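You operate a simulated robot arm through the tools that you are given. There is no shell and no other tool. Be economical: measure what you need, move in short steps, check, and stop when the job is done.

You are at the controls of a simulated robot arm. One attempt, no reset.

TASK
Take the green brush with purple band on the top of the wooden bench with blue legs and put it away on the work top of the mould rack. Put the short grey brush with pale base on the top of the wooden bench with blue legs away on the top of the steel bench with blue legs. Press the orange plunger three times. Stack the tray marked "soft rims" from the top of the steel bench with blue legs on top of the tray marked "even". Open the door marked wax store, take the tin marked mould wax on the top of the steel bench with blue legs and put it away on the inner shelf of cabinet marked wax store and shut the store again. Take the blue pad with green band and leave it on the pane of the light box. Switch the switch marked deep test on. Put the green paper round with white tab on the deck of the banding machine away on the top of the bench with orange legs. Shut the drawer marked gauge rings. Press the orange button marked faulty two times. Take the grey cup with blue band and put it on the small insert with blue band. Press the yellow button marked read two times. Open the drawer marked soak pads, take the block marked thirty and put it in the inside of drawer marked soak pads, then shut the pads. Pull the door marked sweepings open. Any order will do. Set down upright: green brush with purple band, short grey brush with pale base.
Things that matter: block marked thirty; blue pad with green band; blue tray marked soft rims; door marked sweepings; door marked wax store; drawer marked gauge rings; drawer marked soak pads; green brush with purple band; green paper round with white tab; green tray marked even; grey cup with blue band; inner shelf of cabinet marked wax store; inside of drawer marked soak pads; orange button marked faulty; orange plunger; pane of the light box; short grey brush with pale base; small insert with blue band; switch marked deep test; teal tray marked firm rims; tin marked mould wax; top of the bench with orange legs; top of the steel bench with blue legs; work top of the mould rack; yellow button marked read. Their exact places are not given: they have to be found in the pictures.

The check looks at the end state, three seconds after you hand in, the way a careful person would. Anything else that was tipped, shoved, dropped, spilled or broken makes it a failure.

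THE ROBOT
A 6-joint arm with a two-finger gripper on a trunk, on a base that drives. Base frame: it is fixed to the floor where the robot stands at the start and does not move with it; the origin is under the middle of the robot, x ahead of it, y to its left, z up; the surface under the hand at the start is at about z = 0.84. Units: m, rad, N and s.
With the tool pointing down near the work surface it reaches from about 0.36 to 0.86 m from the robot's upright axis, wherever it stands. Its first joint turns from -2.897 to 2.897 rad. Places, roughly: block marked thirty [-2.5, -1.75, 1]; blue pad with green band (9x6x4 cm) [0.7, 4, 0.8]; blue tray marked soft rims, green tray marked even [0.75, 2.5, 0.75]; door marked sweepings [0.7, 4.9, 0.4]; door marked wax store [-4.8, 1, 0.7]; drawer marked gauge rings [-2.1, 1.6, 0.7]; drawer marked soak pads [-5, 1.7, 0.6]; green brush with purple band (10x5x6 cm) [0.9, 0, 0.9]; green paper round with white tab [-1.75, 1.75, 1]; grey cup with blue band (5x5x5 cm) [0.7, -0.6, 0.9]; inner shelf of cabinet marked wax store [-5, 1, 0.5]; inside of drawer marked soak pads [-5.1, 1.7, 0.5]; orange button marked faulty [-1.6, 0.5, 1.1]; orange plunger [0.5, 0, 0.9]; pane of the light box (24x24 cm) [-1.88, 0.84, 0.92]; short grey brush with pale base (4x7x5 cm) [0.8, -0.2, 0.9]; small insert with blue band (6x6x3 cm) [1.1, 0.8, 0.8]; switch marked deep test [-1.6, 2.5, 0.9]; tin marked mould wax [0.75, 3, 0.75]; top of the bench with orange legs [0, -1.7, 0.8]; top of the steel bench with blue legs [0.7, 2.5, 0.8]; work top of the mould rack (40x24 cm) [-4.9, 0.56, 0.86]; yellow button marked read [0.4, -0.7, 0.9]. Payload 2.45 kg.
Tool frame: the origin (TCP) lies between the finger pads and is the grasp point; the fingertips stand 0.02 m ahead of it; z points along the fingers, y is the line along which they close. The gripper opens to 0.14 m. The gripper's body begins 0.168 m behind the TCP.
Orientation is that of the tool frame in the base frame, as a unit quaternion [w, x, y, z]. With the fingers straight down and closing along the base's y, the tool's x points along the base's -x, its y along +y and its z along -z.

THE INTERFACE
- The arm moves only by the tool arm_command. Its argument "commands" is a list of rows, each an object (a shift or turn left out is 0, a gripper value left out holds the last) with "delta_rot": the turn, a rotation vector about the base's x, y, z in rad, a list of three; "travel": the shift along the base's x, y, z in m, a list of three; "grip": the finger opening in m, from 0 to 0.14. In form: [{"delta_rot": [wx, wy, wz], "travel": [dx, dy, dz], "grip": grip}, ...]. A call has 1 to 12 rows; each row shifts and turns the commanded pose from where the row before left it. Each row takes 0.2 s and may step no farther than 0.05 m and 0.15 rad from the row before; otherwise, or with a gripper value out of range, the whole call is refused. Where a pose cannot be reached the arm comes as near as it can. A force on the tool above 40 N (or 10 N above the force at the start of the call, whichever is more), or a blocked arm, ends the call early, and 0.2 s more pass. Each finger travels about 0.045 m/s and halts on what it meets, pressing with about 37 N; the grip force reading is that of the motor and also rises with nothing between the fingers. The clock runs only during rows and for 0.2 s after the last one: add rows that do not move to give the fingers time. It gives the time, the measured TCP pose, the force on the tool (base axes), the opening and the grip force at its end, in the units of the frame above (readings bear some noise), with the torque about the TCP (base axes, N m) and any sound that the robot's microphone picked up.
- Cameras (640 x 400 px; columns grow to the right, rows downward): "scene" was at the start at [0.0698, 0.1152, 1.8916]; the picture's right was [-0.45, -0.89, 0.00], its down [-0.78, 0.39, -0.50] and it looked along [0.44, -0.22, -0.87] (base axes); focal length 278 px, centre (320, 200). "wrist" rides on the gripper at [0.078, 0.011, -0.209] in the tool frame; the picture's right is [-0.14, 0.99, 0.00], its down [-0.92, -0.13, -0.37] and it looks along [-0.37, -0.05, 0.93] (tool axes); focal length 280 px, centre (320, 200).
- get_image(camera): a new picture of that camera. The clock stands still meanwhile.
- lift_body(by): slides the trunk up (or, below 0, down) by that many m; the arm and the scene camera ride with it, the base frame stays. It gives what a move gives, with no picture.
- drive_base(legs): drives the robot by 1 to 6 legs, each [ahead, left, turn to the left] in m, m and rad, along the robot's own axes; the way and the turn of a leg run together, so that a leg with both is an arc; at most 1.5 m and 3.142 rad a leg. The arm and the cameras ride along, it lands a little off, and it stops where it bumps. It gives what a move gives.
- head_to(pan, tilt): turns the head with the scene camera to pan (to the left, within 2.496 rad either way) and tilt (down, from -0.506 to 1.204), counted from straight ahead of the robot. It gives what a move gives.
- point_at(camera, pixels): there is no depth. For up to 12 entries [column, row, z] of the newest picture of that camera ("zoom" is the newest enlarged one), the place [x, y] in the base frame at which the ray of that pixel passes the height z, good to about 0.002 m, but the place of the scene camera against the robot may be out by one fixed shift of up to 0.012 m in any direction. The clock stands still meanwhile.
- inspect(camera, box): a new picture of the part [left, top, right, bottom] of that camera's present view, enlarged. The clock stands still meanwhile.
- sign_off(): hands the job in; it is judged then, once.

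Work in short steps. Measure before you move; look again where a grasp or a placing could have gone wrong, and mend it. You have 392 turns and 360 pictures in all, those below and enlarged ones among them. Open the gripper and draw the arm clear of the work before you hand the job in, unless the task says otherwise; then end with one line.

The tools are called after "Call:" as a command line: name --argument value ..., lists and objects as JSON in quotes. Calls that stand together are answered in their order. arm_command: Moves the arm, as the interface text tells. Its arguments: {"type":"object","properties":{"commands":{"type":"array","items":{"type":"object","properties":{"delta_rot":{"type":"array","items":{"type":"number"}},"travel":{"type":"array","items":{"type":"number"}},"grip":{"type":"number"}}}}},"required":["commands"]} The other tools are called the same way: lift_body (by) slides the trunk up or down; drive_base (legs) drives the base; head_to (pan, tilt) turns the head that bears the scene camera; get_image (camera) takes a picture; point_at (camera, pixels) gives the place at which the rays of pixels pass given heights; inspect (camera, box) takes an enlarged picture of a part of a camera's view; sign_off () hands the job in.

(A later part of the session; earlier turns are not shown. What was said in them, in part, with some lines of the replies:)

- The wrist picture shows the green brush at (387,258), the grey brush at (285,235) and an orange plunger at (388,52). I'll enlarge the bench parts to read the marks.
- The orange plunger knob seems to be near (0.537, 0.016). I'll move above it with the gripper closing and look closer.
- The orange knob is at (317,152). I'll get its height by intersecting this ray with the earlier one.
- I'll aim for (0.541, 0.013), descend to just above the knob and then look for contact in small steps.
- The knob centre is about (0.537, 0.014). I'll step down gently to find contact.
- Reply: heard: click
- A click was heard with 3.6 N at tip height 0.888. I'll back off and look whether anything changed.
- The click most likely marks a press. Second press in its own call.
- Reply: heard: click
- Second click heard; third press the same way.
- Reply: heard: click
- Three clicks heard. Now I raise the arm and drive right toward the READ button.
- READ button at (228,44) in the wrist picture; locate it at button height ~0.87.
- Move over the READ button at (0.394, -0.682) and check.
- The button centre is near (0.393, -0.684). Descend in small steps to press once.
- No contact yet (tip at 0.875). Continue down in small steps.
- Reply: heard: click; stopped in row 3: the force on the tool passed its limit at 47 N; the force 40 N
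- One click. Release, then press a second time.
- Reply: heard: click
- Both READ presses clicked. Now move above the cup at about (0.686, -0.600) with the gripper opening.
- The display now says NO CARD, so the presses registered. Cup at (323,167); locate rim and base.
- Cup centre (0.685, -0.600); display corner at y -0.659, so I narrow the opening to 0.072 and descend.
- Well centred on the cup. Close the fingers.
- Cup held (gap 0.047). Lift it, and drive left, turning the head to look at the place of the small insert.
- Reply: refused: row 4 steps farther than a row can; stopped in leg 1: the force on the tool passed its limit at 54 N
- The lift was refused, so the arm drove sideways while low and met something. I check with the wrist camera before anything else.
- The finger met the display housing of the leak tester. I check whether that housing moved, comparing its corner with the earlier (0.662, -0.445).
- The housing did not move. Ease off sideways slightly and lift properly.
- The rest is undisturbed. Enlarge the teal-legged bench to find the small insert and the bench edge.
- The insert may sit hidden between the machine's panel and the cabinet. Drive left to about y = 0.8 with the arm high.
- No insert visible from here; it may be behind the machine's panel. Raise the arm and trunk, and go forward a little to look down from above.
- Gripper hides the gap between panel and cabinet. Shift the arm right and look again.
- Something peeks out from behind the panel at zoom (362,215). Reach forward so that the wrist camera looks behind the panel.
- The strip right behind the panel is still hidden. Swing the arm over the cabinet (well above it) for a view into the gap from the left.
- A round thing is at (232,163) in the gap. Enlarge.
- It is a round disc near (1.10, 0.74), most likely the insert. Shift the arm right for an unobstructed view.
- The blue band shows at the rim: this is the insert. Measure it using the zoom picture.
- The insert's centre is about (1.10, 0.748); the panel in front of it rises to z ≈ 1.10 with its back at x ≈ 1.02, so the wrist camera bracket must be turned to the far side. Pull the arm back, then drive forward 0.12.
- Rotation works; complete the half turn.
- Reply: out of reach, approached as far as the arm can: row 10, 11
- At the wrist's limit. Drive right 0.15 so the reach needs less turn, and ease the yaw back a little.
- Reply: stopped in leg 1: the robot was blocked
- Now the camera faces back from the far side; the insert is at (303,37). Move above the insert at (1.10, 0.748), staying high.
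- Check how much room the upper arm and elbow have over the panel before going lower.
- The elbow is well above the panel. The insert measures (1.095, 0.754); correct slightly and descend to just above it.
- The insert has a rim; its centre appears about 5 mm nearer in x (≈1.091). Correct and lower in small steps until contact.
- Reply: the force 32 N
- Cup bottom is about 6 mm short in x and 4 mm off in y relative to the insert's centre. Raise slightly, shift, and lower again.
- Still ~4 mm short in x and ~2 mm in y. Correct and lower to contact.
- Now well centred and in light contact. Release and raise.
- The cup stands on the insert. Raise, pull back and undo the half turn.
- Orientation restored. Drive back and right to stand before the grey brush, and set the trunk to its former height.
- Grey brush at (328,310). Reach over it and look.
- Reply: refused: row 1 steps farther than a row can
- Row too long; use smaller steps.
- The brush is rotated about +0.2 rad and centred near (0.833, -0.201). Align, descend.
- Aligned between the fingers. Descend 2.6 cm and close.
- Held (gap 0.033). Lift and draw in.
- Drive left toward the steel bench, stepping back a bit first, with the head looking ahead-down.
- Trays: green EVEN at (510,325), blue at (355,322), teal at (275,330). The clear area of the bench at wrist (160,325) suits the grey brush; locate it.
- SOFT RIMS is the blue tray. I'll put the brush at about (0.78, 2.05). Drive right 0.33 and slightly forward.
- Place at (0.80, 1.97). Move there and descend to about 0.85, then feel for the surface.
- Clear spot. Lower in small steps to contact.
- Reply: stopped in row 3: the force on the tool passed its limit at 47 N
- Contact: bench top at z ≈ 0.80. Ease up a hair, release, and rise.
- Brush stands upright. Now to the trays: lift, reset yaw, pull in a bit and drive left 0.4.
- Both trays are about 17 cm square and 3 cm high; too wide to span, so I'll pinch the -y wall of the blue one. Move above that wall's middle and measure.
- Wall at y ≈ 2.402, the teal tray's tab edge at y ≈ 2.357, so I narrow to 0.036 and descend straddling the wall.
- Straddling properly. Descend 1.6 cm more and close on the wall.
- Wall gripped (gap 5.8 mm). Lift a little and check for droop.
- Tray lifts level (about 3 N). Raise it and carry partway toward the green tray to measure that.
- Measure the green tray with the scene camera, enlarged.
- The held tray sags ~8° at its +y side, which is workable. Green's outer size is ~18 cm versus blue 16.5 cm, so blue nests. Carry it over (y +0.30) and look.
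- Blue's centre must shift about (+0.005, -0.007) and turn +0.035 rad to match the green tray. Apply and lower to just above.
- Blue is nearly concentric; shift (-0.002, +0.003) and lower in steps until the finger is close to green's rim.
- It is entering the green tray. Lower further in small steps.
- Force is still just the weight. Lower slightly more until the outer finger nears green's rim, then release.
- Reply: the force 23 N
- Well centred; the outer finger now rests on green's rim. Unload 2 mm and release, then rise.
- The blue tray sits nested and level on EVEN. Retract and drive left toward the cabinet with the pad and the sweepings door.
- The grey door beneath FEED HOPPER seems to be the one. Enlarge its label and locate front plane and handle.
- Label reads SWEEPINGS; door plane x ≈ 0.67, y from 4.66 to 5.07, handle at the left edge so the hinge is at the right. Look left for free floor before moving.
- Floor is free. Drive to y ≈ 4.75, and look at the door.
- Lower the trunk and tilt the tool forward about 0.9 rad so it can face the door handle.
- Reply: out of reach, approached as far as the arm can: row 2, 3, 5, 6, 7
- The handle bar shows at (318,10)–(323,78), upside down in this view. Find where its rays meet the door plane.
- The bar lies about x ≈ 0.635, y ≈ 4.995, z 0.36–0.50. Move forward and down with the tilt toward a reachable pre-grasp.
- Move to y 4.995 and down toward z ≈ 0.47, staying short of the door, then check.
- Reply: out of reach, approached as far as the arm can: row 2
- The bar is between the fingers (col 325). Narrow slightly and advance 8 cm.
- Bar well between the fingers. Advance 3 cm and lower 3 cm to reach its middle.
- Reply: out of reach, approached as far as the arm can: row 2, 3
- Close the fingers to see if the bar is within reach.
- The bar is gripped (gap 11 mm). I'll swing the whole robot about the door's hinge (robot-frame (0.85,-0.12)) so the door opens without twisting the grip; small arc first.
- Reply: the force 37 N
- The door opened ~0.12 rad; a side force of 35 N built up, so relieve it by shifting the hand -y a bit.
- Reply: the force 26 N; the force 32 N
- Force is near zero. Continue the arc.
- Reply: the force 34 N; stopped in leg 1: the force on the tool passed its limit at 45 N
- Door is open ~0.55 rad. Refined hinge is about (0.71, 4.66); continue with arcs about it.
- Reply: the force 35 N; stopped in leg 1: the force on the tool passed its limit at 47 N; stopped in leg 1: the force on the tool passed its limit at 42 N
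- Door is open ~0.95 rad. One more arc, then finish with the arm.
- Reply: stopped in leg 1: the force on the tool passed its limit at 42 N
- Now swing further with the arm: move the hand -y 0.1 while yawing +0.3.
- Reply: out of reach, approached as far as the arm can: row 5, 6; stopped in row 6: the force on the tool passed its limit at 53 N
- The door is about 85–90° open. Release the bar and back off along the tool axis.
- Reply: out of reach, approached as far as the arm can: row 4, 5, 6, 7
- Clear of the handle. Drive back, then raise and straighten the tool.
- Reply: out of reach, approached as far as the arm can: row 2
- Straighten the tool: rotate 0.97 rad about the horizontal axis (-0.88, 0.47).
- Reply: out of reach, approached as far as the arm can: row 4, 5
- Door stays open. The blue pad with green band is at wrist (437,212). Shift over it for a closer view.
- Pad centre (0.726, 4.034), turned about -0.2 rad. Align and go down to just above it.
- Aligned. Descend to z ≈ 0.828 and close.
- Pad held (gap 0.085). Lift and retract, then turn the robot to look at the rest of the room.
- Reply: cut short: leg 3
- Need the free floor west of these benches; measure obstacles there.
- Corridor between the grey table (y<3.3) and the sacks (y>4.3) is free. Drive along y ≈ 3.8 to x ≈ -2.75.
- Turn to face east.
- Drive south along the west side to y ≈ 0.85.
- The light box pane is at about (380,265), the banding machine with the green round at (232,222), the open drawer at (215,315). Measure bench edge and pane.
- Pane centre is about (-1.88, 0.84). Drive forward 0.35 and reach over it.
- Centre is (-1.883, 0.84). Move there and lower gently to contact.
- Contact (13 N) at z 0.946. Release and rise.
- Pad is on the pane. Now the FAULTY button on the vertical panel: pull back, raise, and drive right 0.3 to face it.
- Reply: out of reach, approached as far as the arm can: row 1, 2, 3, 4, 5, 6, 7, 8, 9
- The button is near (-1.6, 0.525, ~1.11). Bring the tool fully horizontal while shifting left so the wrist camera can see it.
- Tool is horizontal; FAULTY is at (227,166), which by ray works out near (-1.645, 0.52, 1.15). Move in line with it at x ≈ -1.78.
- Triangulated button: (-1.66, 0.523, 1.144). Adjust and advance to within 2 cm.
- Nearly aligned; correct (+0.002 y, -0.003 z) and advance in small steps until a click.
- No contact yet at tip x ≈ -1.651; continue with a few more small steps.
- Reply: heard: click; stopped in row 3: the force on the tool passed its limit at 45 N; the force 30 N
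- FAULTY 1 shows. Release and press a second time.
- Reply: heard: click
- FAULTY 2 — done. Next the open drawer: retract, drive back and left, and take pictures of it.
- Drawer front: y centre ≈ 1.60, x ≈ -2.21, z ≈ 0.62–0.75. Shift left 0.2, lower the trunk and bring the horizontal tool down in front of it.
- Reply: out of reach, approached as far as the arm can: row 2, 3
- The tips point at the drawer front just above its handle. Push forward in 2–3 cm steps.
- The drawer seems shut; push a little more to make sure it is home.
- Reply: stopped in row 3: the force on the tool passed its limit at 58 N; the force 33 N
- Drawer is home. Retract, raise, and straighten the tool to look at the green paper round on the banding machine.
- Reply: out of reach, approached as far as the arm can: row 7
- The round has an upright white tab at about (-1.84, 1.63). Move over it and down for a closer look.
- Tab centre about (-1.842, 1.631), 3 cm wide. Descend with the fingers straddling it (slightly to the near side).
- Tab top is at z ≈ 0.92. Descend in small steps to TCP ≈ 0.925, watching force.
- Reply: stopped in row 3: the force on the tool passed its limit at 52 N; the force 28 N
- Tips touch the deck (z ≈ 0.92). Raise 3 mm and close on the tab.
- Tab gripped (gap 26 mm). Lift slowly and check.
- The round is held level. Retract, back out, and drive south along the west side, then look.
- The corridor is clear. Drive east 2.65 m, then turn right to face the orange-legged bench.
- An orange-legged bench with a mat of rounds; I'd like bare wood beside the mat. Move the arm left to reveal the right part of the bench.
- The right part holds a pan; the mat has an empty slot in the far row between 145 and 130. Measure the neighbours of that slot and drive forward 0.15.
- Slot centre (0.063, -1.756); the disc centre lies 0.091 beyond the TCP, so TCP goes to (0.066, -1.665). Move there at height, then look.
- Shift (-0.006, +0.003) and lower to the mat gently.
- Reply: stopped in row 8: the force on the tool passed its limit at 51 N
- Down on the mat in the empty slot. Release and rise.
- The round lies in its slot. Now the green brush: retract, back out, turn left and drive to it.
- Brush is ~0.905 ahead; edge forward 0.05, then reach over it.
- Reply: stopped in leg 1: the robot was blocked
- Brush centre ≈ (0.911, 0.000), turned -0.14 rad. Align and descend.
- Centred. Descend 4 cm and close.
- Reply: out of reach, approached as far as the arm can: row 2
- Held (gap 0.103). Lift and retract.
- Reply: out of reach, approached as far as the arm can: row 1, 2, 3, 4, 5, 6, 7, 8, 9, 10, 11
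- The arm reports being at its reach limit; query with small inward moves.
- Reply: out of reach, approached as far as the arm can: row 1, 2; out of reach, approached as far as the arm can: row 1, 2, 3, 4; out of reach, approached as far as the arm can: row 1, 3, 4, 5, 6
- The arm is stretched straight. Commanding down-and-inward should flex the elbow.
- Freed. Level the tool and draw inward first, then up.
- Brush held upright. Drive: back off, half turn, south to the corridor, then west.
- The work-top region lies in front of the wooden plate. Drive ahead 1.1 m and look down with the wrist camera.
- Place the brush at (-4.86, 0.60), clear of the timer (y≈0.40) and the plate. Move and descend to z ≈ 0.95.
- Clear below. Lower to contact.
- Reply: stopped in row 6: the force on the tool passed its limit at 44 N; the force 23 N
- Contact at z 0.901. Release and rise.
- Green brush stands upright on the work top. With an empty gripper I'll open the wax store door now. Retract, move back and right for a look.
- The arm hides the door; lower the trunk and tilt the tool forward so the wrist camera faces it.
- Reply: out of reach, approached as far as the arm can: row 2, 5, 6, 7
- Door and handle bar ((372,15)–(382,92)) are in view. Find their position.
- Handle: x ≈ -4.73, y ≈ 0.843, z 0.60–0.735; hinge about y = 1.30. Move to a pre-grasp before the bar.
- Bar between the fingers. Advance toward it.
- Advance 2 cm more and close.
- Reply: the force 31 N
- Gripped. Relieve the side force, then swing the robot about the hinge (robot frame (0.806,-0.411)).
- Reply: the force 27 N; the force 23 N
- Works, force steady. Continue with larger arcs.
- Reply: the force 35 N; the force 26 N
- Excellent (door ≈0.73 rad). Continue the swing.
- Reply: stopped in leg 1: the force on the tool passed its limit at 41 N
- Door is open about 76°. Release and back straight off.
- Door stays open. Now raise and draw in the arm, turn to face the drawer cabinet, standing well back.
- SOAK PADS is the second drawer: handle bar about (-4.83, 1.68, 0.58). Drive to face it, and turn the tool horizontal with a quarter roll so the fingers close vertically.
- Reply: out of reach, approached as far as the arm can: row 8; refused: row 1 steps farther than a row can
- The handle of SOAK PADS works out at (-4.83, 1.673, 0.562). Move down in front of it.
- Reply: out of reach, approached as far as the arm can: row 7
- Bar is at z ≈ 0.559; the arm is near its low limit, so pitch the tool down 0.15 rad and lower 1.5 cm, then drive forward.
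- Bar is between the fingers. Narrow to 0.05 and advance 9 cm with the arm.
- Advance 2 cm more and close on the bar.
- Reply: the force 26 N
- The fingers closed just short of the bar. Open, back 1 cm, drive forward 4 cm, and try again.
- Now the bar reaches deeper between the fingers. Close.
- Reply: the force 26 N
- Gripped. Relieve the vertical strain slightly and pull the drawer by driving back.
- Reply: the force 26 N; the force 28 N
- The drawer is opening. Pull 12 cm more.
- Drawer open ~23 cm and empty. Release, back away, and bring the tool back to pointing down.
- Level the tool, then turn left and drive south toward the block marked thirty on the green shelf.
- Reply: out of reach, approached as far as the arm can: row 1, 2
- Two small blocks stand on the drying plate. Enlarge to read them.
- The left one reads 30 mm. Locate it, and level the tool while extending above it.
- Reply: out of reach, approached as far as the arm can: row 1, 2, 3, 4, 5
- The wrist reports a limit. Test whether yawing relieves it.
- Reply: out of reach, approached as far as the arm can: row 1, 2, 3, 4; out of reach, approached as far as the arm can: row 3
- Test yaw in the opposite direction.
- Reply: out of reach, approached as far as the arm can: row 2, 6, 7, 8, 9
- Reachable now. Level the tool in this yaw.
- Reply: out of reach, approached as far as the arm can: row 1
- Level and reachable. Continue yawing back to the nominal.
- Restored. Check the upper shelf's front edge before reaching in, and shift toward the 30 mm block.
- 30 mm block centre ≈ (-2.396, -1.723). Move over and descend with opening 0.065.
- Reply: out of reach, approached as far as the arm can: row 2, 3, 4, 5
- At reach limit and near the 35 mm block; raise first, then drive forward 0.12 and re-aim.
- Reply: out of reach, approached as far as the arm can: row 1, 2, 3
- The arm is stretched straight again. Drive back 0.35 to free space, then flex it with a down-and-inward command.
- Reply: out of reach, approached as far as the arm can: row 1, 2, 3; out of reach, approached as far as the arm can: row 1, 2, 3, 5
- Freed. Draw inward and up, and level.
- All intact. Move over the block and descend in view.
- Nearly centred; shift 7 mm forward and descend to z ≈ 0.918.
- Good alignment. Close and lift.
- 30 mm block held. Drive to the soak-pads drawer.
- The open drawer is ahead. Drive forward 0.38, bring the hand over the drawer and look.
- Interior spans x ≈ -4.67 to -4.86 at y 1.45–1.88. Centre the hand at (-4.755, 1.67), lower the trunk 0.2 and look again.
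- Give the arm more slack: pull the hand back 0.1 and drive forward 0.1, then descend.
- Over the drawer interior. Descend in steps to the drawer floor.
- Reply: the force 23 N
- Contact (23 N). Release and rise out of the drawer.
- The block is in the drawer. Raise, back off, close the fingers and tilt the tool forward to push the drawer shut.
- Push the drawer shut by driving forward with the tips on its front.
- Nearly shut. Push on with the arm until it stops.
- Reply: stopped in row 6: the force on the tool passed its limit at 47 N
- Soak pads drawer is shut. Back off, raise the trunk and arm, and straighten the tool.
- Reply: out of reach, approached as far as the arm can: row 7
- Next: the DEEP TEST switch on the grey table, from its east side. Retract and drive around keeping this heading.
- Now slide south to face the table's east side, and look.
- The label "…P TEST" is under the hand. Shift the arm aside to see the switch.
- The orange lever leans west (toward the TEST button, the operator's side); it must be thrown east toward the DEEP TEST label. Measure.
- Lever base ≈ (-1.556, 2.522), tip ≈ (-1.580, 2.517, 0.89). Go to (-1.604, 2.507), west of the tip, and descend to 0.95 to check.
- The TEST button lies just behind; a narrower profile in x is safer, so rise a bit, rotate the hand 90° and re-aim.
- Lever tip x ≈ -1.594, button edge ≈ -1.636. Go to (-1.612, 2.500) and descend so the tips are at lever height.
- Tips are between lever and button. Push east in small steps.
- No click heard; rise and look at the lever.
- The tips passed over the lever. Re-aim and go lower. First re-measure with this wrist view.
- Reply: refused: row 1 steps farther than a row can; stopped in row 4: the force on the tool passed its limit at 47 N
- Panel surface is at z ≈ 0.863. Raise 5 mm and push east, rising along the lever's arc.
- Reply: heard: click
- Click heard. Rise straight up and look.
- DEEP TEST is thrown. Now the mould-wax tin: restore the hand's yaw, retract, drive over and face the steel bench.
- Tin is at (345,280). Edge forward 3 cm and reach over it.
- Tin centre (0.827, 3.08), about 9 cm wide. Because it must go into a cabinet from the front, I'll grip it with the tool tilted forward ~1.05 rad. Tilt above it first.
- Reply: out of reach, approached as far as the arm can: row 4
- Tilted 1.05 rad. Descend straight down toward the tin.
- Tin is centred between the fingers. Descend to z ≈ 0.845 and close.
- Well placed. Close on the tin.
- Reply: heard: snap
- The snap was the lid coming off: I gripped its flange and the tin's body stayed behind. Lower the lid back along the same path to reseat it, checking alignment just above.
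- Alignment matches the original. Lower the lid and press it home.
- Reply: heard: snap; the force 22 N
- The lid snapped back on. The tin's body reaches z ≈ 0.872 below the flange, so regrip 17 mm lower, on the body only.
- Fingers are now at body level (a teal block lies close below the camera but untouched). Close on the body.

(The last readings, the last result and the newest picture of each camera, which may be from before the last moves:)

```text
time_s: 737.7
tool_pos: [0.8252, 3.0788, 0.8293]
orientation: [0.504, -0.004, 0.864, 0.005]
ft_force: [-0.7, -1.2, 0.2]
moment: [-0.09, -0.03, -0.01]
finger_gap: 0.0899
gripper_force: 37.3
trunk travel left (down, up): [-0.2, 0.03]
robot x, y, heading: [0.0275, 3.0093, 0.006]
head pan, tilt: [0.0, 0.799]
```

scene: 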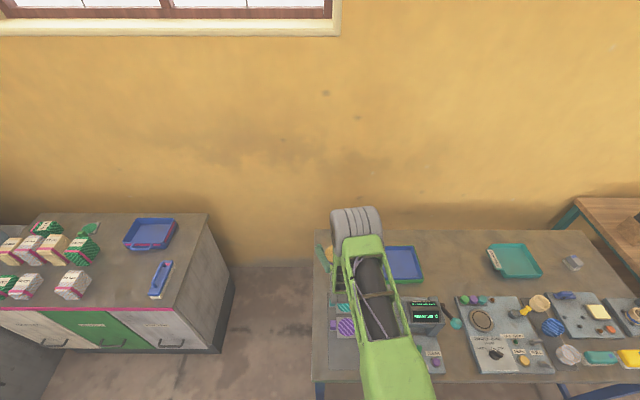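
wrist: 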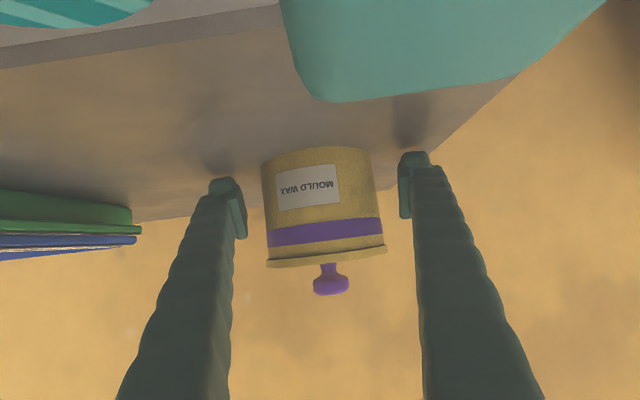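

No snap this time; gap 0.090 on the body. Lift carefully straight up.

Call:
arm_command --commands '[{"travel": [0, 0, 0.02]}, {"travel": [0, 0, 0.04]}, {"travel": [0, 0, 0.05]}, {"travel": [0, 0, 0.05]}, {}]'

Call:
get_image --camera "wrist"

```text
time_s: 738.9
tool_pos: [0.8254, 3.0784, 0.9871]
orientation: [0.502, -0.005, 0.865, 0.006]
ft_force: [0.3, 0.0, -1.2]
moment: [0.0, -0.02, 0.0]
finger_gap: 0.0897
gripper_force: 37.2
trunk travel left (down, up): [-0.2, 0.03]
robot x, y, heading: [0.0258, 3.0019, 0.003]
head pan, tilt: [0.0, 0.799]
```

```text
115 pictures are left
```

wrist: 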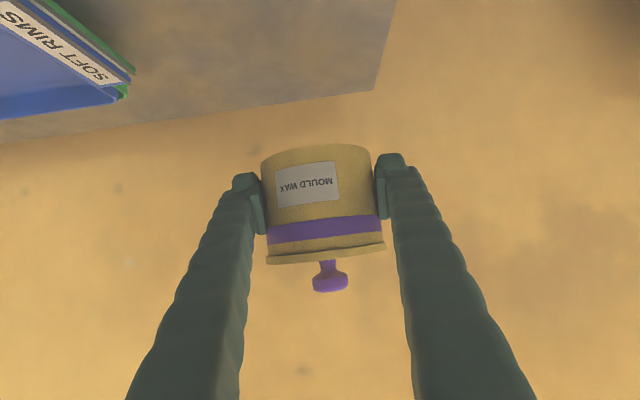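

The whole tin is held with its lid on. Raise, draw in a little, and drive back around to the wax store.

Call:
arm_command --commands '[{"travel": [0, 0, 0.05]}, {"travel": [-0.03, 0, 0.035]}, {"travel": [-0.045, -0.01, 0.01]}, {"travel": [-0.045, -0.02, 0]}]'

Call:
drive_base --legs '[[-0.5, 0, 0], [0, 0, 1.57], [0, 0, 1.57], [0, -0.8, 0], [1.1, 0, 0], [1.18, 0, 0]]'

```text
time_s: 739.9
tool_pos: [0.7044, 3.0449, 1.0834]
orientation: [0.503, -0.005, 0.864, 0.006]
ft_force: [0.5, -1.0, -2.3]
moment: [0.04, 0.02, 0.03]
finger_gap: 0.0893
gripper_force: 37.2
trunk travel left (down, up): [-0.2, 0.03]
robot x, y, heading: [0.0285, 3.005, -0.0]
head pan, tilt: [0.0, 0.799]
```

```text
time_s: 768.5
tool_pos: [-3.4579, 3.6289, 1.0836]
orientation: [0.02, 0.864, 0.03, -0.502]
ft_force: [-0.9, 0.1, -1.4]
moment: [0.01, -0.02, -0.02]
finger_gap: 0.0882
gripper_force: 36.5
trunk travel left (down, up): [-0.2, 0.03]
robot x, y, heading: [-2.7855, 3.7071, -3.081]
head pan, tilt: [0.0, 0.799]
```

Call:
drive_base --legs '[[0.1, 0.9, -0.06], [0, 1.0, 0], [0, 1.05, 0], [0.8, 0, 0]]'

Call:
head_to --pan -0.2 --tilt 0.8

Call:
get_image --camera "scene"

Call:
get_image --camera "wrist"

```text
time_s: 798.7
tool_pos: [-4.3658, 0.7043, 1.0809]
orientation: [0.002, 0.865, 0.0, -0.502]
ft_force: [0.7, -0.2, -2.0]
moment: [0.03, -0.05, 0.0]
finger_gap: 0.0876
gripper_force: 37.3
trunk travel left (down, up): [-0.2, 0.03]
robot x, y, heading: [-3.6883, 0.7376, 3.131]
head pan, tilt: [0.0, 0.799]
```

```text
time_s: 799.5
tool_pos: [-4.3644, 0.7035, 1.0835]
orientation: [0.001, 0.864, -0.001, -0.503]
ft_force: [-0.3, -0.2, -1.5]
moment: [0.02, 0.01, 0.01]
finger_gap: 0.0875
gripper_force: 37.2
trunk travel left (down, up): [-0.2, 0.03]
robot x, y, heading: [-3.6872, 0.7352, 3.129]
head pan, tilt: [-0.201, 0.799]
```

```text
114 pictures are left
```

scene: 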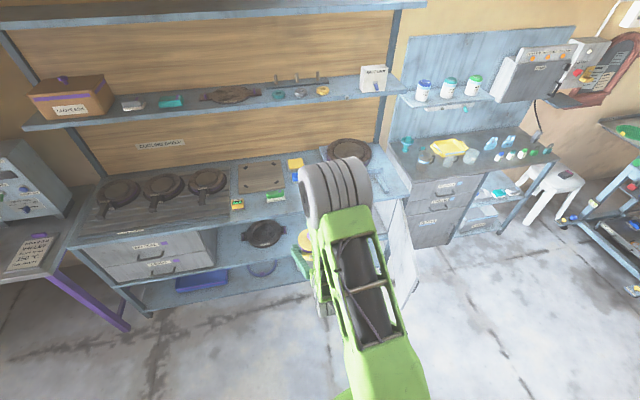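

```text
113 pictures are left
```

wrist: 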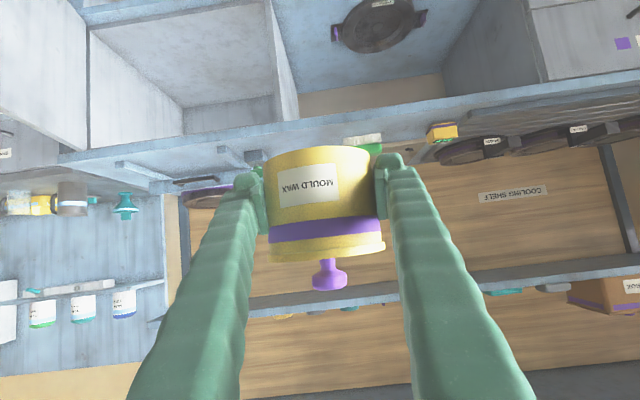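

Lower the trunk and bring the tin down in front of the open cabinet to see inside.

Call:
lift_body --by -0.2

Call:
arm_command --commands '[{"travel": [0, 0.03, -0.035]}, {"travel": [0, 0.03, -0.035]}, {"travel": [0, 0.03, -0.035]}, {"travel": [0, 0.03, -0.035]}, {"travel": [0, 0.03, -0.035]}, {"travel": [0, 0.03, -0.035]}, {"travel": [0, 0.03, -0.035]}, {"travel": [0, 0.03, -0.035]}, {"travel": [0, 0.02, -0.02]}, {}]'

Call:
get_image --camera "wrist"

Call:
get_image --camera "scene"

```text
time_s: 801.6
tool_pos: [-4.3653, 0.7041, 0.8823]
orientation: [0.002, 0.864, -0.001, -0.503]
ft_force: [-0.1, 0.3, -1.5]
moment: [-0.02, -0.03, 0.0]
finger_gap: 0.0873
gripper_force: 37.2
trunk travel left (down, up): [0.0, 0.23]
robot x, y, heading: [-3.685, 0.7363, 3.137]
head pan, tilt: [-0.201, 0.799]
```

```text
time_s: 803.8
tool_pos: [-4.3679, 0.9626, 0.5799]
orientation: [0.003, 0.864, 0.0, -0.504]
ft_force: [-0.8, 0.0, -1.0]
moment: [0.0, -0.01, -0.01]
finger_gap: 0.0872
gripper_force: 37.3
trunk travel left (down, up): [0.0, 0.23]
robot x, y, heading: [-3.6869, 0.733, 3.129]
head pan, tilt: [-0.201, 0.799]
```

```text
112 pictures are left
```

wrist: 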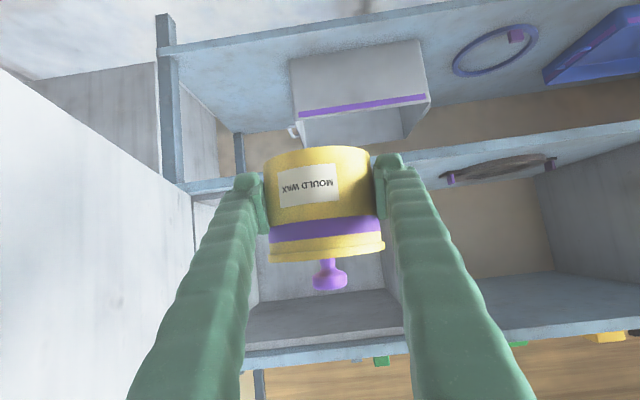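

```text
111 pictures are left
```

scene: 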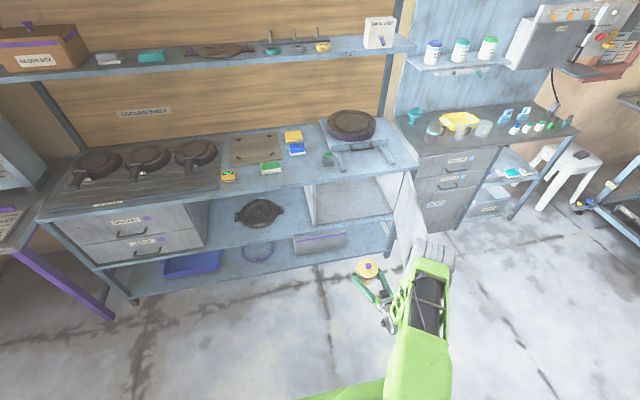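

Call:
point_at --camera "scene" --pixels '[[440, 255, 0.9], [440, 255, 1.1], [412, 270, 0.52], [400, 190, 0.78], [418, 245, 0.78], [350, 185, 0.5], [320, 225, 0.5], [385, 215, 0.5]]'

Call:
inspect --camera "scene" --box '[290, 160, 470, 330]'

```text
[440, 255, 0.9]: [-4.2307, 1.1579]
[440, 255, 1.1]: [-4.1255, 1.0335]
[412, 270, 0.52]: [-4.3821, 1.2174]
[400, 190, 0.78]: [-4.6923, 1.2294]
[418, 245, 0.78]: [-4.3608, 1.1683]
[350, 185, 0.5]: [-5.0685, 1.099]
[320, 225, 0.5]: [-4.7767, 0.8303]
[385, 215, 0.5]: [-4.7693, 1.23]
```

```text
2.35 times, centred on (380, 245) of scene
```

zoom: 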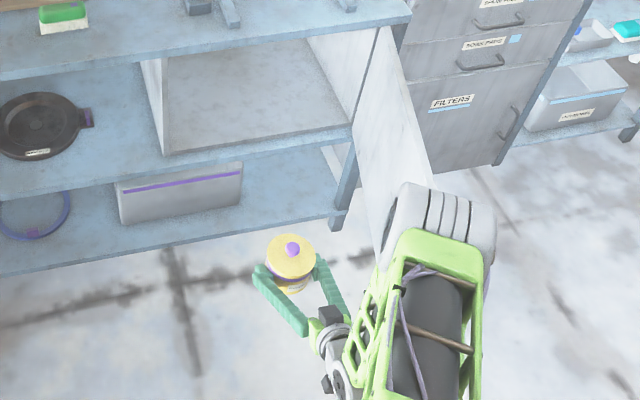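

The cabinet floor spans x -4.77…-5.1, y 0.83…1.23 at z ≈ 0.5. Shift to y ≈ 1.0 and drive forward 0.3, then check.

Call:
arm_command --commands '[{"travel": [0, 0.035, -0.012]}, {}]'

Call:
drive_base --legs '[[0.3, 0, 0.01]]'

Call:
get_image --camera "wrist"

Call:
get_image --camera "scene"

```text
time_s: 804.4
tool_pos: [-4.3664, 0.9989, 0.5666]
orientation: [0.003, 0.864, 0.0, -0.503]
ft_force: [-0.1, -0.1, -2.5]
moment: [0.01, -0.02, 0.02]
finger_gap: 0.0874
gripper_force: 37.4
trunk travel left (down, up): [0.0, 0.23]
robot x, y, heading: [-3.6871, 0.7357, 3.132]
head pan, tilt: [-0.201, 0.799]
```

```text
time_s: 806.5
tool_pos: [-4.6663, 0.9915, 0.5685]
orientation: [0.005, 0.864, 0.004, -0.503]
ft_force: [-0.2, 0.0, -1.7]
moment: [0.02, -0.03, -0.01]
finger_gap: 0.087
gripper_force: 37.1
trunk travel left (down, up): [0.0, 0.23]
robot x, y, heading: [-3.9841, 0.7338, -3.139]
head pan, tilt: [-0.201, 0.799]
```

```text
109 pictures are left
```

wrist: 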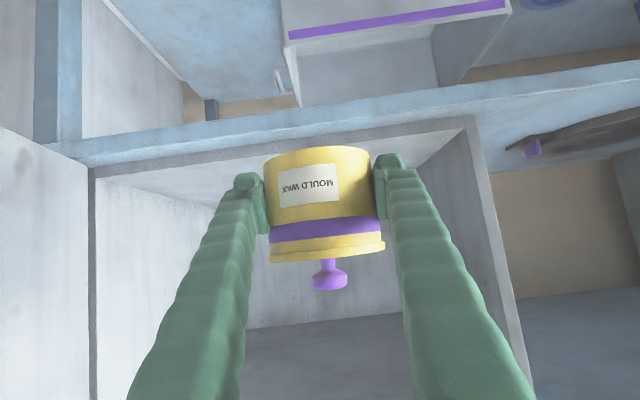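

```text
108 pictures are left
```

scene: 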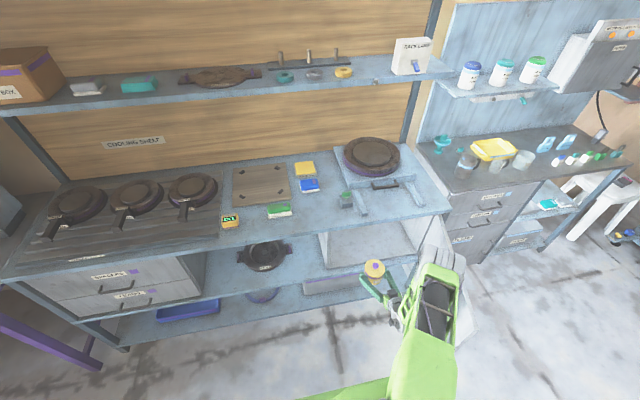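

The tin clears the sill (z ≈ 0.51) by ~3 cm and is centred in the opening. Drive in 0.14 more and check.

Call:
drive_base --legs '[[0.14, 0, 0]]'

Call:
get_image --camera "wrist"

Call:
inspect --camera "scene" --box '[280, 180, 480, 340]'

```text
time_s: 807.8
tool_pos: [-4.8043, 0.9894, 0.5681]
orientation: [0.006, 0.864, 0.006, -0.503]
ft_force: [0.1, -0.2, -0.7]
moment: [-0.04, 0.01, -0.04]
finger_gap: 0.0872
gripper_force: 37.2
trunk travel left (down, up): [0.0, 0.23]
robot x, y, heading: [-4.1223, 0.734, -3.139]
head pan, tilt: [-0.201, 0.799]
```

```text
107 pictures are left
```

wrist: 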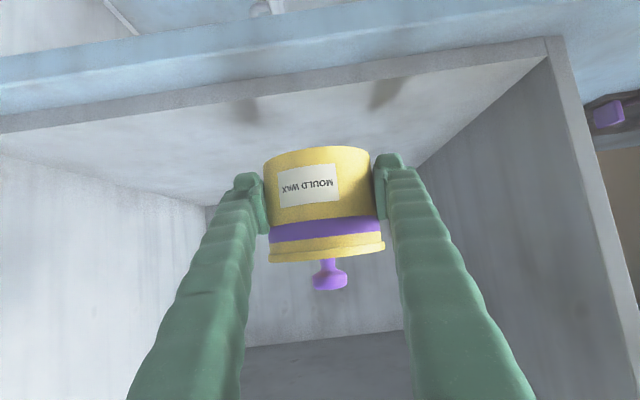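

```text
2.50 times, centred on (380, 260) of scene
```

zoom: 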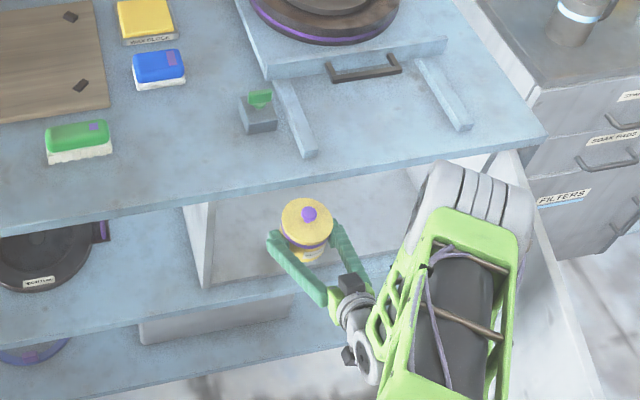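

All clear. Drive in 0.1 more, then lower the tin to the inner shelf.

Call:
drive_base --legs '[[0.1, 0, 0]]'

Call:
arm_command --commands '[{"travel": [0, 0, -0.012]}, {"travel": [0, 0, -0.008]}, {"travel": [0, 0, -0.005]}, {"travel": [0, 0, -0.004]}, {"travel": [0, 0, -0.004]}]'

Call:
get_image --camera "wrist"

```text
time_s: 808.9
tool_pos: [-4.9027, 0.9895, 0.568]
orientation: [0.006, 0.865, 0.005, -0.502]
ft_force: [-0.1, 0.1, -1.5]
moment: [-0.04, -0.02, 0.04]
finger_gap: 0.0869
gripper_force: 36.8
trunk travel left (down, up): [0.0, 0.23]
robot x, y, heading: [-4.223, 0.7364, -3.136]
head pan, tilt: [-0.201, 0.799]
```

```text
time_s: 810.1
tool_pos: [-4.9026, 0.989, 0.5334]
orientation: [0.006, 0.865, 0.005, -0.502]
ft_force: [0.1, -0.3, -0.3]
moment: [-0.01, -0.02, 0.0]
finger_gap: 0.087
gripper_force: 37.0
trunk travel left (down, up): [0.0, 0.23]
robot x, y, heading: [-4.2198, 0.7314, -3.139]
head pan, tilt: [-0.201, 0.799]
```

```text
105 pictures are left
```

wrist: 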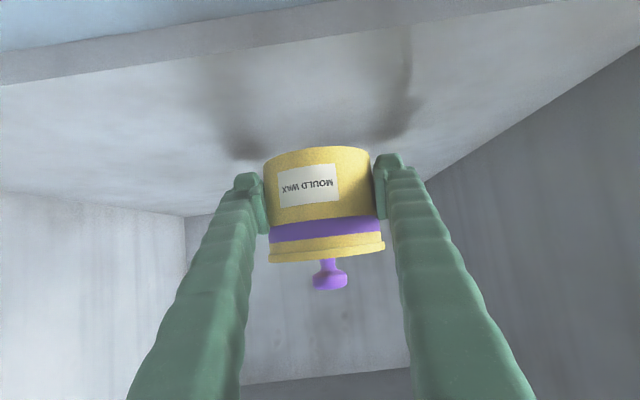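

Still slightly above the shelf. Continue lowering in small steps to contact.

Call:
arm_command --commands '[{"travel": [0, 0, -0.004]}, {"travel": [0, 0, -0.004]}, {"travel": [0, 0, -0.003]}, {"travel": [0, 0, -0.003]}, {"travel": [0, 0, -0.003]}, {"travel": [0, 0, -0.003]}]'

```text
time_s: 811.5
tool_pos: [-4.9027, 0.9898, 0.516]
orientation: [0.006, 0.863, 0.006, -0.505]
ft_force: [2.8, -1.4, 7.5]
moment: [0.3, 0.0, -0.1]
finger_gap: 0.087
gripper_force: 37.0
trunk travel left (down, up): [0.0, 0.23]
robot x, y, heading: [-4.2198, 0.7379, -3.139]
head pan, tilt: [-0.201, 0.799]
```

Light contact. Release, then back straight out by driving.

Call:
arm_command --commands '[{"grip": 0.12}, {}, {}, {"travel": [0.004, 0, 0.004]}, {}]'

Call:
get_image --camera "wrist"

```text
time_s: 812.7
tool_pos: [-4.8993, 0.9894, 0.5191]
orientation: [0.006, 0.865, 0.006, -0.502]
ft_force: [0.4, 0.0, -0.2]
moment: [-0.02, -0.02, 0.0]
finger_gap: 0.1198
gripper_force: 0.0
trunk travel left (down, up): [0.0, 0.23]
robot x, y, heading: [-4.2191, 0.735, -3.135]
head pan, tilt: [-0.201, 0.799]
```

```text
104 pictures are left
```

wrist: 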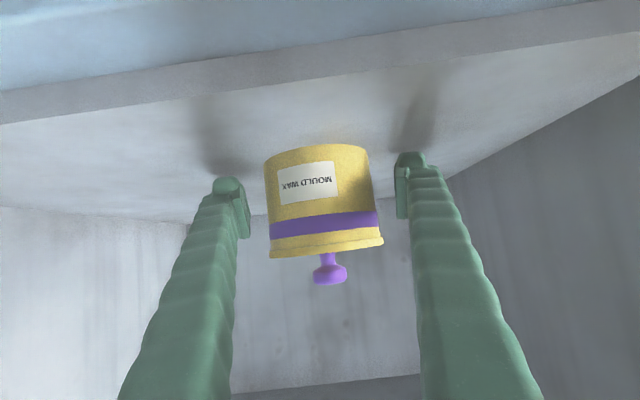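

Tin stands on the shelf. Raise 3 cm to clear the sill and back out.

Call:
arm_command --commands '[{"travel": [0, 0, 0.02]}, {"travel": [0, 0, 0.02]}, {}]'

Call:
drive_base --legs '[[-0.5, 0, 0]]'

Call:
get_image --camera "wrist"

Call:
get_image --camera "scene"

```text
time_s: 813.5
tool_pos: [-4.8992, 0.9884, 0.5595]
orientation: [0.005, 0.864, 0.005, -0.503]
ft_force: [-0.4, -0.5, 0.5]
moment: [0.02, 0.0, -0.02]
finger_gap: 0.12
gripper_force: 0.0
trunk travel left (down, up): [0.0, 0.23]
robot x, y, heading: [-4.221, 0.7356, -3.139]
head pan, tilt: [-0.201, 0.799]
```

```text
time_s: 816.5
tool_pos: [-4.3939, 0.9903, 0.5597]
orientation: [0.005, 0.865, 0.004, -0.502]
ft_force: [-0.5, -0.3, -0.1]
moment: [-0.01, -0.03, 0.02]
finger_gap: 0.1197
gripper_force: 0.1
trunk travel left (down, up): [0.0, 0.23]
robot x, y, heading: [-3.7147, 0.7369, -3.138]
head pan, tilt: [-0.201, 0.799]
```

```text
103 pictures are left
```

wrist: 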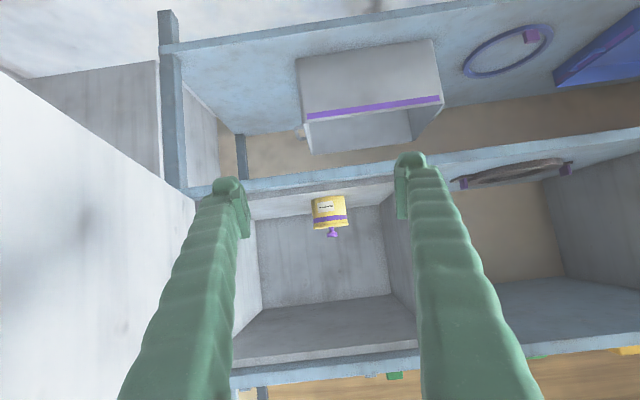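

```text
102 pictures are left
```

scene: 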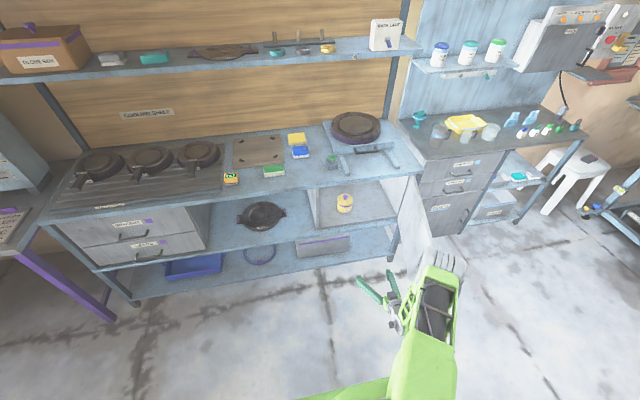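

Tin is in place. Now shut the door from outside: close fingers, raise above the door, drive right past it.

Call:
arm_command --commands '[{"travel": [0, 0, 0.05], "grip": 0.0}, {"travel": [0, 0, 0.05]}, {"travel": [0, 0, 0.05]}, {"travel": [0, 0, 0.05]}, {"travel": [0, 0, 0.05]}, {"travel": [0, 0, 0.05]}, {"travel": [0, 0, 0.05]}, {"travel": [0, 0, 0.04]}]'

Call:
drive_base --legs '[[0, -0.7, 0]]'

Call:
get_image --camera "wrist"

```text
time_s: 818.3
tool_pos: [-4.3916, 0.9888, 0.9483]
orientation: [0.006, 0.865, 0.004, -0.502]
ft_force: [0.8, -0.2, 0.0]
moment: [0.02, 0.0, 0.0]
finger_gap: 0.0002
gripper_force: 29.7
trunk travel left (down, up): [0.0, 0.23]
robot x, y, heading: [-3.7155, 0.7367, -3.139]
head pan, tilt: [-0.201, 0.799]
```

```text
time_s: 825.0
tool_pos: [-4.4016, 1.6961, 0.9479]
orientation: [0.009, 0.864, 0.011, -0.503]
ft_force: [-0.9, -0.2, -0.4]
moment: [0.02, 0.02, -0.04]
finger_gap: 0.0
gripper_force: 29.4
trunk travel left (down, up): [0.0, 0.23]
robot x, y, heading: [-3.7208, 1.4509, -3.124]
head pan, tilt: [-0.201, 0.799]
```

```text
101 pictures are left
```

wrist: 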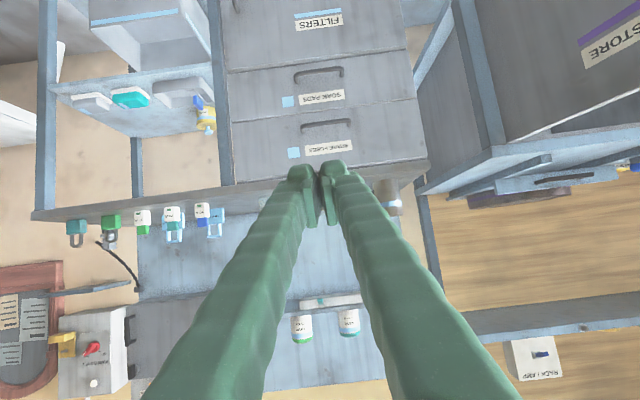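

Lower to door mid-height north of it, then push the door by driving left.

Call:
arm_command --commands '[{"travel": [0, 0, -0.05]}, {"travel": [0, 0, -0.05]}, {"travel": [0, 0, -0.05]}, {"travel": [0, 0, -0.05]}, {"travel": [0, 0, -0.05]}, {"travel": [0, 0, -0.03]}, {}]'

Call:
drive_base --legs '[[0, 0.42, 0]]'

Call:
get_image --camera "wrist"

Call:
get_image --camera "scene"

```text
time_s: 826.6
tool_pos: [-4.4026, 1.6958, 0.6657]
orientation: [0.009, 0.864, 0.01, -0.503]
ft_force: [1.0, -0.1, 0.3]
moment: [-0.01, 0.02, -0.01]
finger_gap: 0.0001
gripper_force: 29.3
trunk travel left (down, up): [0.0, 0.23]
robot x, y, heading: [-3.72, 1.4518, -3.128]
head pan, tilt: [-0.201, 0.799]
```

```text
time_s: 830.8
tool_pos: [-4.3967, 1.2755, 0.667]
orientation: [0.009, 0.865, 0.011, -0.502]
ft_force: [0.3, -0.3, 0.1]
moment: [-0.03, 0.01, -0.04]
finger_gap: 0.0
gripper_force: 29.0
trunk travel left (down, up): [0.0, 0.23]
robot x, y, heading: [-3.7128, 1.0347, -3.126]
head pan, tilt: [-0.201, 0.799]
```

```text
100 pictures are left
```

wrist: 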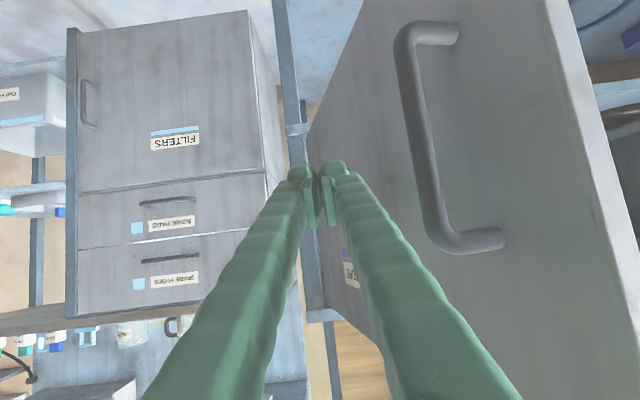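

```text
99 pictures are left
```

scene: 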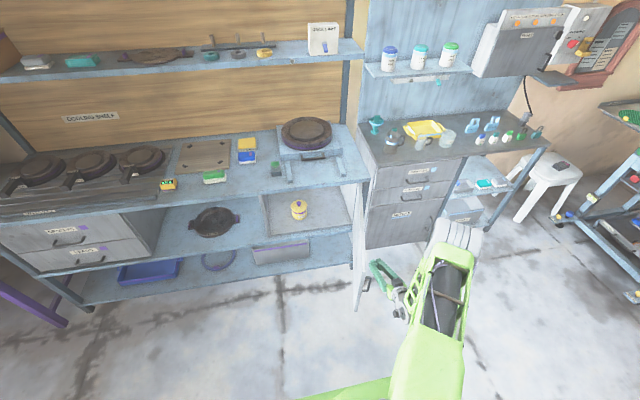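

Push: drive left in steps.

Call:
drive_base --legs '[[0, 0.15, 0]]'

Call:
drive_base --legs '[[0.04, 0.12, 0]]'

Call:
get_image --camera "scene"

Call:
get_image --camera "wrist"

```text
time_s: 832.8
tool_pos: [-4.394, 1.1289, 0.6676]
orientation: [0.009, 0.865, 0.011, -0.502]
ft_force: [0.7, -0.4, 0.2]
moment: [0.03, 0.02, -0.02]
finger_gap: 0.0
gripper_force: 29.7
trunk travel left (down, up): [0.0, 0.23]
robot x, y, heading: [-3.7129, 0.8857, -3.121]
head pan, tilt: [-0.201, 0.799]
```

```text
time_s: 834.5
tool_pos: [-4.4313, 1.0065, 0.6663]
orientation: [0.009, 0.865, 0.011, -0.502]
ft_force: [-0.4, 0.3, 0.3]
moment: [0.02, -0.01, 0.02]
finger_gap: 0.0001
gripper_force: 29.3
trunk travel left (down, up): [0.0, 0.23]
robot x, y, heading: [-3.7446, 0.7647, -3.123]
head pan, tilt: [-0.201, 0.799]
```

```text
98 pictures are left
```

scene: 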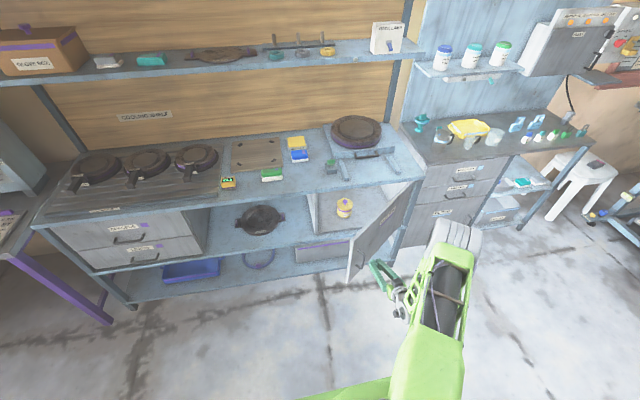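

```text
97 pictures are left
```

wrist: 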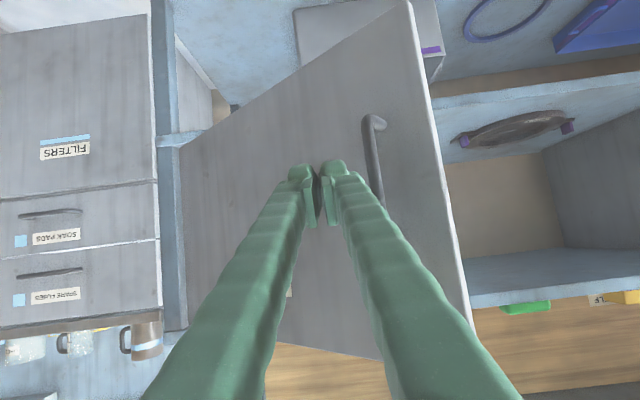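

The door is half closed. Now push forward.

Call:
drive_base --legs '[[0.15, 0.03, 0]]'

Call:
drive_base --legs '[[0.12, 0.02, 0]]'

Call:
get_image --camera "wrist"

```text
time_s: 835.9
tool_pos: [-4.5784, 0.9746, 0.6667]
orientation: [0.009, 0.865, 0.012, -0.502]
ft_force: [1.1, -0.7, 0.3]
moment: [0.0, 0.02, -0.02]
finger_gap: 0.0
gripper_force: 29.5
trunk travel left (down, up): [0.0, 0.23]
robot x, y, heading: [-3.8951, 0.7339, -3.119]
head pan, tilt: [-0.201, 0.799]
```

```text
time_s: 837.1
tool_pos: [-4.6975, 0.9517, 0.667]
orientation: [0.01, 0.865, 0.012, -0.502]
ft_force: [0.2, 0.0, 0.5]
moment: [-0.01, -0.02, -0.02]
finger_gap: 0.0
gripper_force: 29.5
trunk travel left (down, up): [0.0, 0.23]
robot x, y, heading: [-4.0157, 0.7087, -3.126]
head pan, tilt: [-0.201, 0.799]
```

```text
96 pictures are left
```

wrist: 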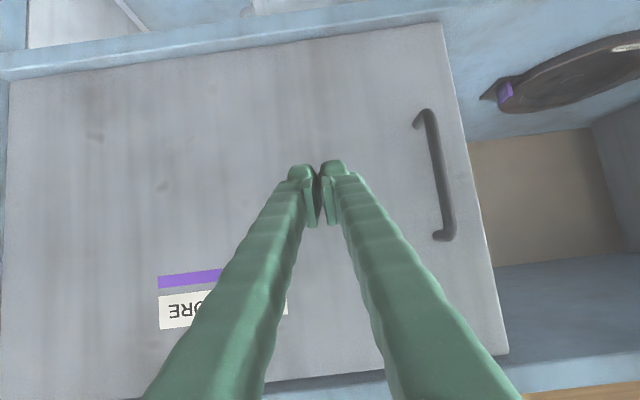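

Almost shut. Push the last bit with the arm in small steps until it stops.

Call:
arm_command --commands '[{"travel": [-0.02, -0.01, 0]}, {"travel": [-0.015, -0.01, 0]}, {"travel": [-0.01, -0.005, 0]}, {"travel": [-0.01, 0, 0]}, {"travel": [-0.008, 0, 0]}, {"travel": [-0.008, 0, 0]}]'

Call:
get_image --camera "wrist"

Call:
get_image --camera "scene"

```text
time_s: 838.2
tool_pos: [-4.7442, 0.9269, 0.6635]
orientation: [0.01, 0.868, 0.008, -0.497]
ft_force: [11.1, -0.7, -0.5]
moment: [-0.09, 0.0, -0.09]
finger_gap: 0.0
gripper_force: 30.0
trunk travel left (down, up): [0.0, 0.23]
robot x, y, heading: [-4.0163, 0.7104, -3.119]
head pan, tilt: [-0.201, 0.799]
stopped in row 5: the force on the tool passed its limit at 54 N (the readings are from after the stop); the commanded pose is now the measured one
```

```text
95 pictures are left
```

wrist: 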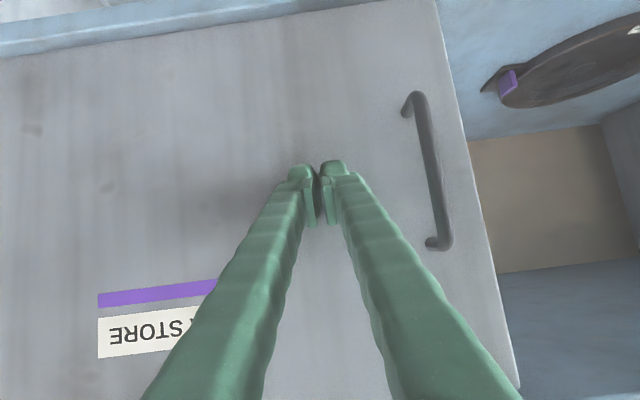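

```text
94 pictures are left
```

scene: 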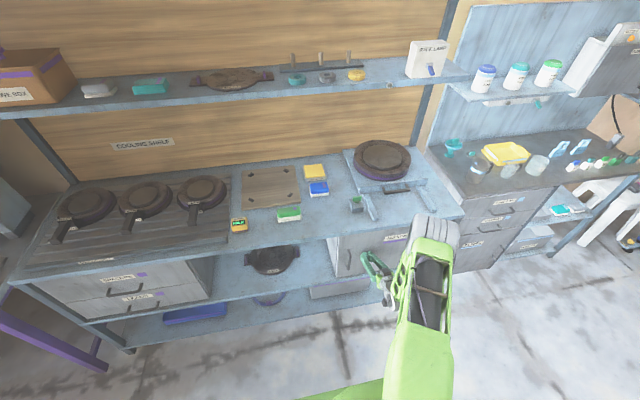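

The wax store is shut. Back off, raise the arm clear and open the gripper.

Call:
drive_base --legs '[[-0.5, 0, 0]]'

Call:
arm_command --commands '[{"travel": [0, 0, 0.05], "grip": 0.1}, {"travel": [0, 0, 0.05]}, {"travel": [0, 0, 0.05]}, {"travel": [0, 0, 0.05]}, {"travel": [0, 0, 0.05]}]'

Call:
head_to --pan -0.1 --tilt 0.6

Call:
get_image --camera "scene"

```text
time_s: 841.1
tool_pos: [-4.2515, 0.932, 0.6632]
orientation: [0.012, 0.867, 0.012, -0.499]
ft_force: [0.1, -0.2, -0.1]
moment: [0.01, 0.02, -0.03]
finger_gap: 0.0
gripper_force: 29.2
trunk travel left (down, up): [0.0, 0.23]
robot x, y, heading: [-3.5164, 0.72, -3.123]
head pan, tilt: [-0.201, 0.799]
```

```text
time_s: 842.3
tool_pos: [-4.2485, 0.9322, 0.9116]
orientation: [0.011, 0.867, 0.011, -0.498]
ft_force: [0.4, -0.1, -0.2]
moment: [0.01, 0.03, -0.02]
finger_gap: 0.1001
gripper_force: 0.1
trunk travel left (down, up): [0.0, 0.23]
robot x, y, heading: [-3.5147, 0.7237, -3.113]
head pan, tilt: [-0.201, 0.799]
```

```text
time_s: 843.0
tool_pos: [-4.2485, 0.9335, 0.9115]
orientation: [0.011, 0.867, 0.011, -0.499]
ft_force: [0.7, 0.6, -0.1]
moment: [-0.04, 0.01, -0.01]
finger_gap: 0.0999
gripper_force: 0.1
trunk travel left (down, up): [0.0, 0.23]
robot x, y, heading: [-3.5165, 0.7211, -3.118]
head pan, tilt: [-0.099, 0.6]
```

```text
93 pictures are left
```

scene: 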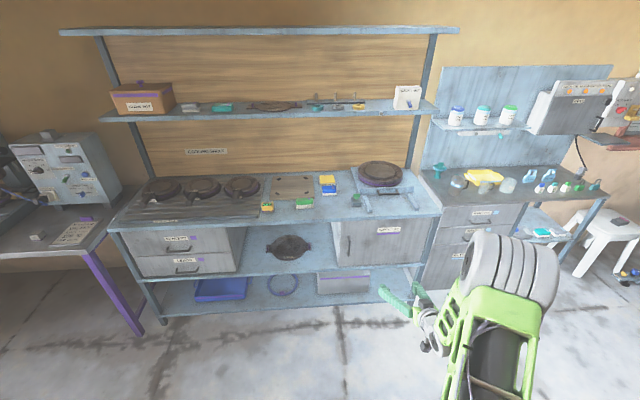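

All good here. A last distant look at the steel bench, to make sure nothing was disturbed near the tin's old place.

Call:
drive_base --legs '[[0, 0, -1.3]]'

Call:
head_to --pan -1.35 --tilt 0.25

Call:
get_image --camera "scene"

```text
time_s: 846.7
tool_pos: [-3.5023, 1.4845, 0.9126]
orientation: [-0.294, 0.695, -0.518, -0.403]
ft_force: [-1.4, 0.2, -0.6]
moment: [0.05, 0.05, 0.0]
finger_gap: 0.1001
gripper_force: 0.0
trunk travel left (down, up): [0.0, 0.23]
robot x, y, heading: [-3.5189, 0.7193, 1.857]
head pan, tilt: [-0.099, 0.6]
```

```text
time_s: 848.1
tool_pos: [-3.4999, 1.4843, 0.9127]
orientation: [-0.294, 0.695, -0.518, -0.403]
ft_force: [-1.1, 0.8, 1.2]
moment: [0.01, 0.0, -0.01]
finger_gap: 0.1002
gripper_force: 0.1
trunk travel left (down, up): [0.0, 0.23]
robot x, y, heading: [-3.5164, 0.7224, 1.859]
head pan, tilt: [-1.349, 0.25]
```

```text
92 pictures are left
```

scene: 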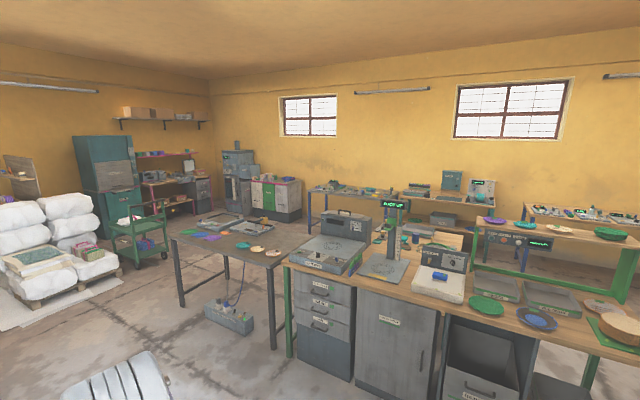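

Call:
inspect --camera "scene" --box '[215, 150, 400, 240]'

Call:
inspect --camera "scene" --box '[305, 175, 350, 205]'

```text
3.46 times, centred on (308, 195) of scene
```

zoom: 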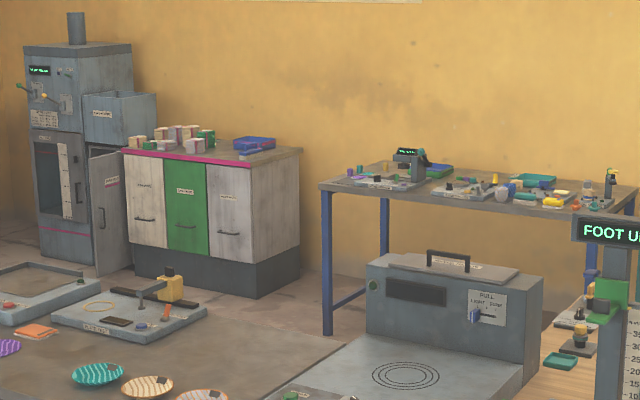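

```text
13.33 times, centred on (328, 190) of scene
```

zoom: 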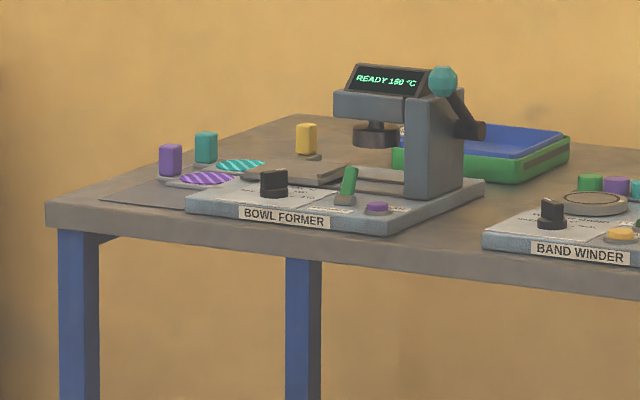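

Everything stands in order: the blocks are upright, the trays are stacked, the sweepings door is open, and the gripper is open and clear. Handing in.

Call:
sign_off

```text
The job is handed in.
```

All fourteen jobs are done and handed in. The mould-wax tin's lid popped off during the first grip and was pressed back on before the tin was stored. I took the DEEP TEST lever's thrown position as "on".
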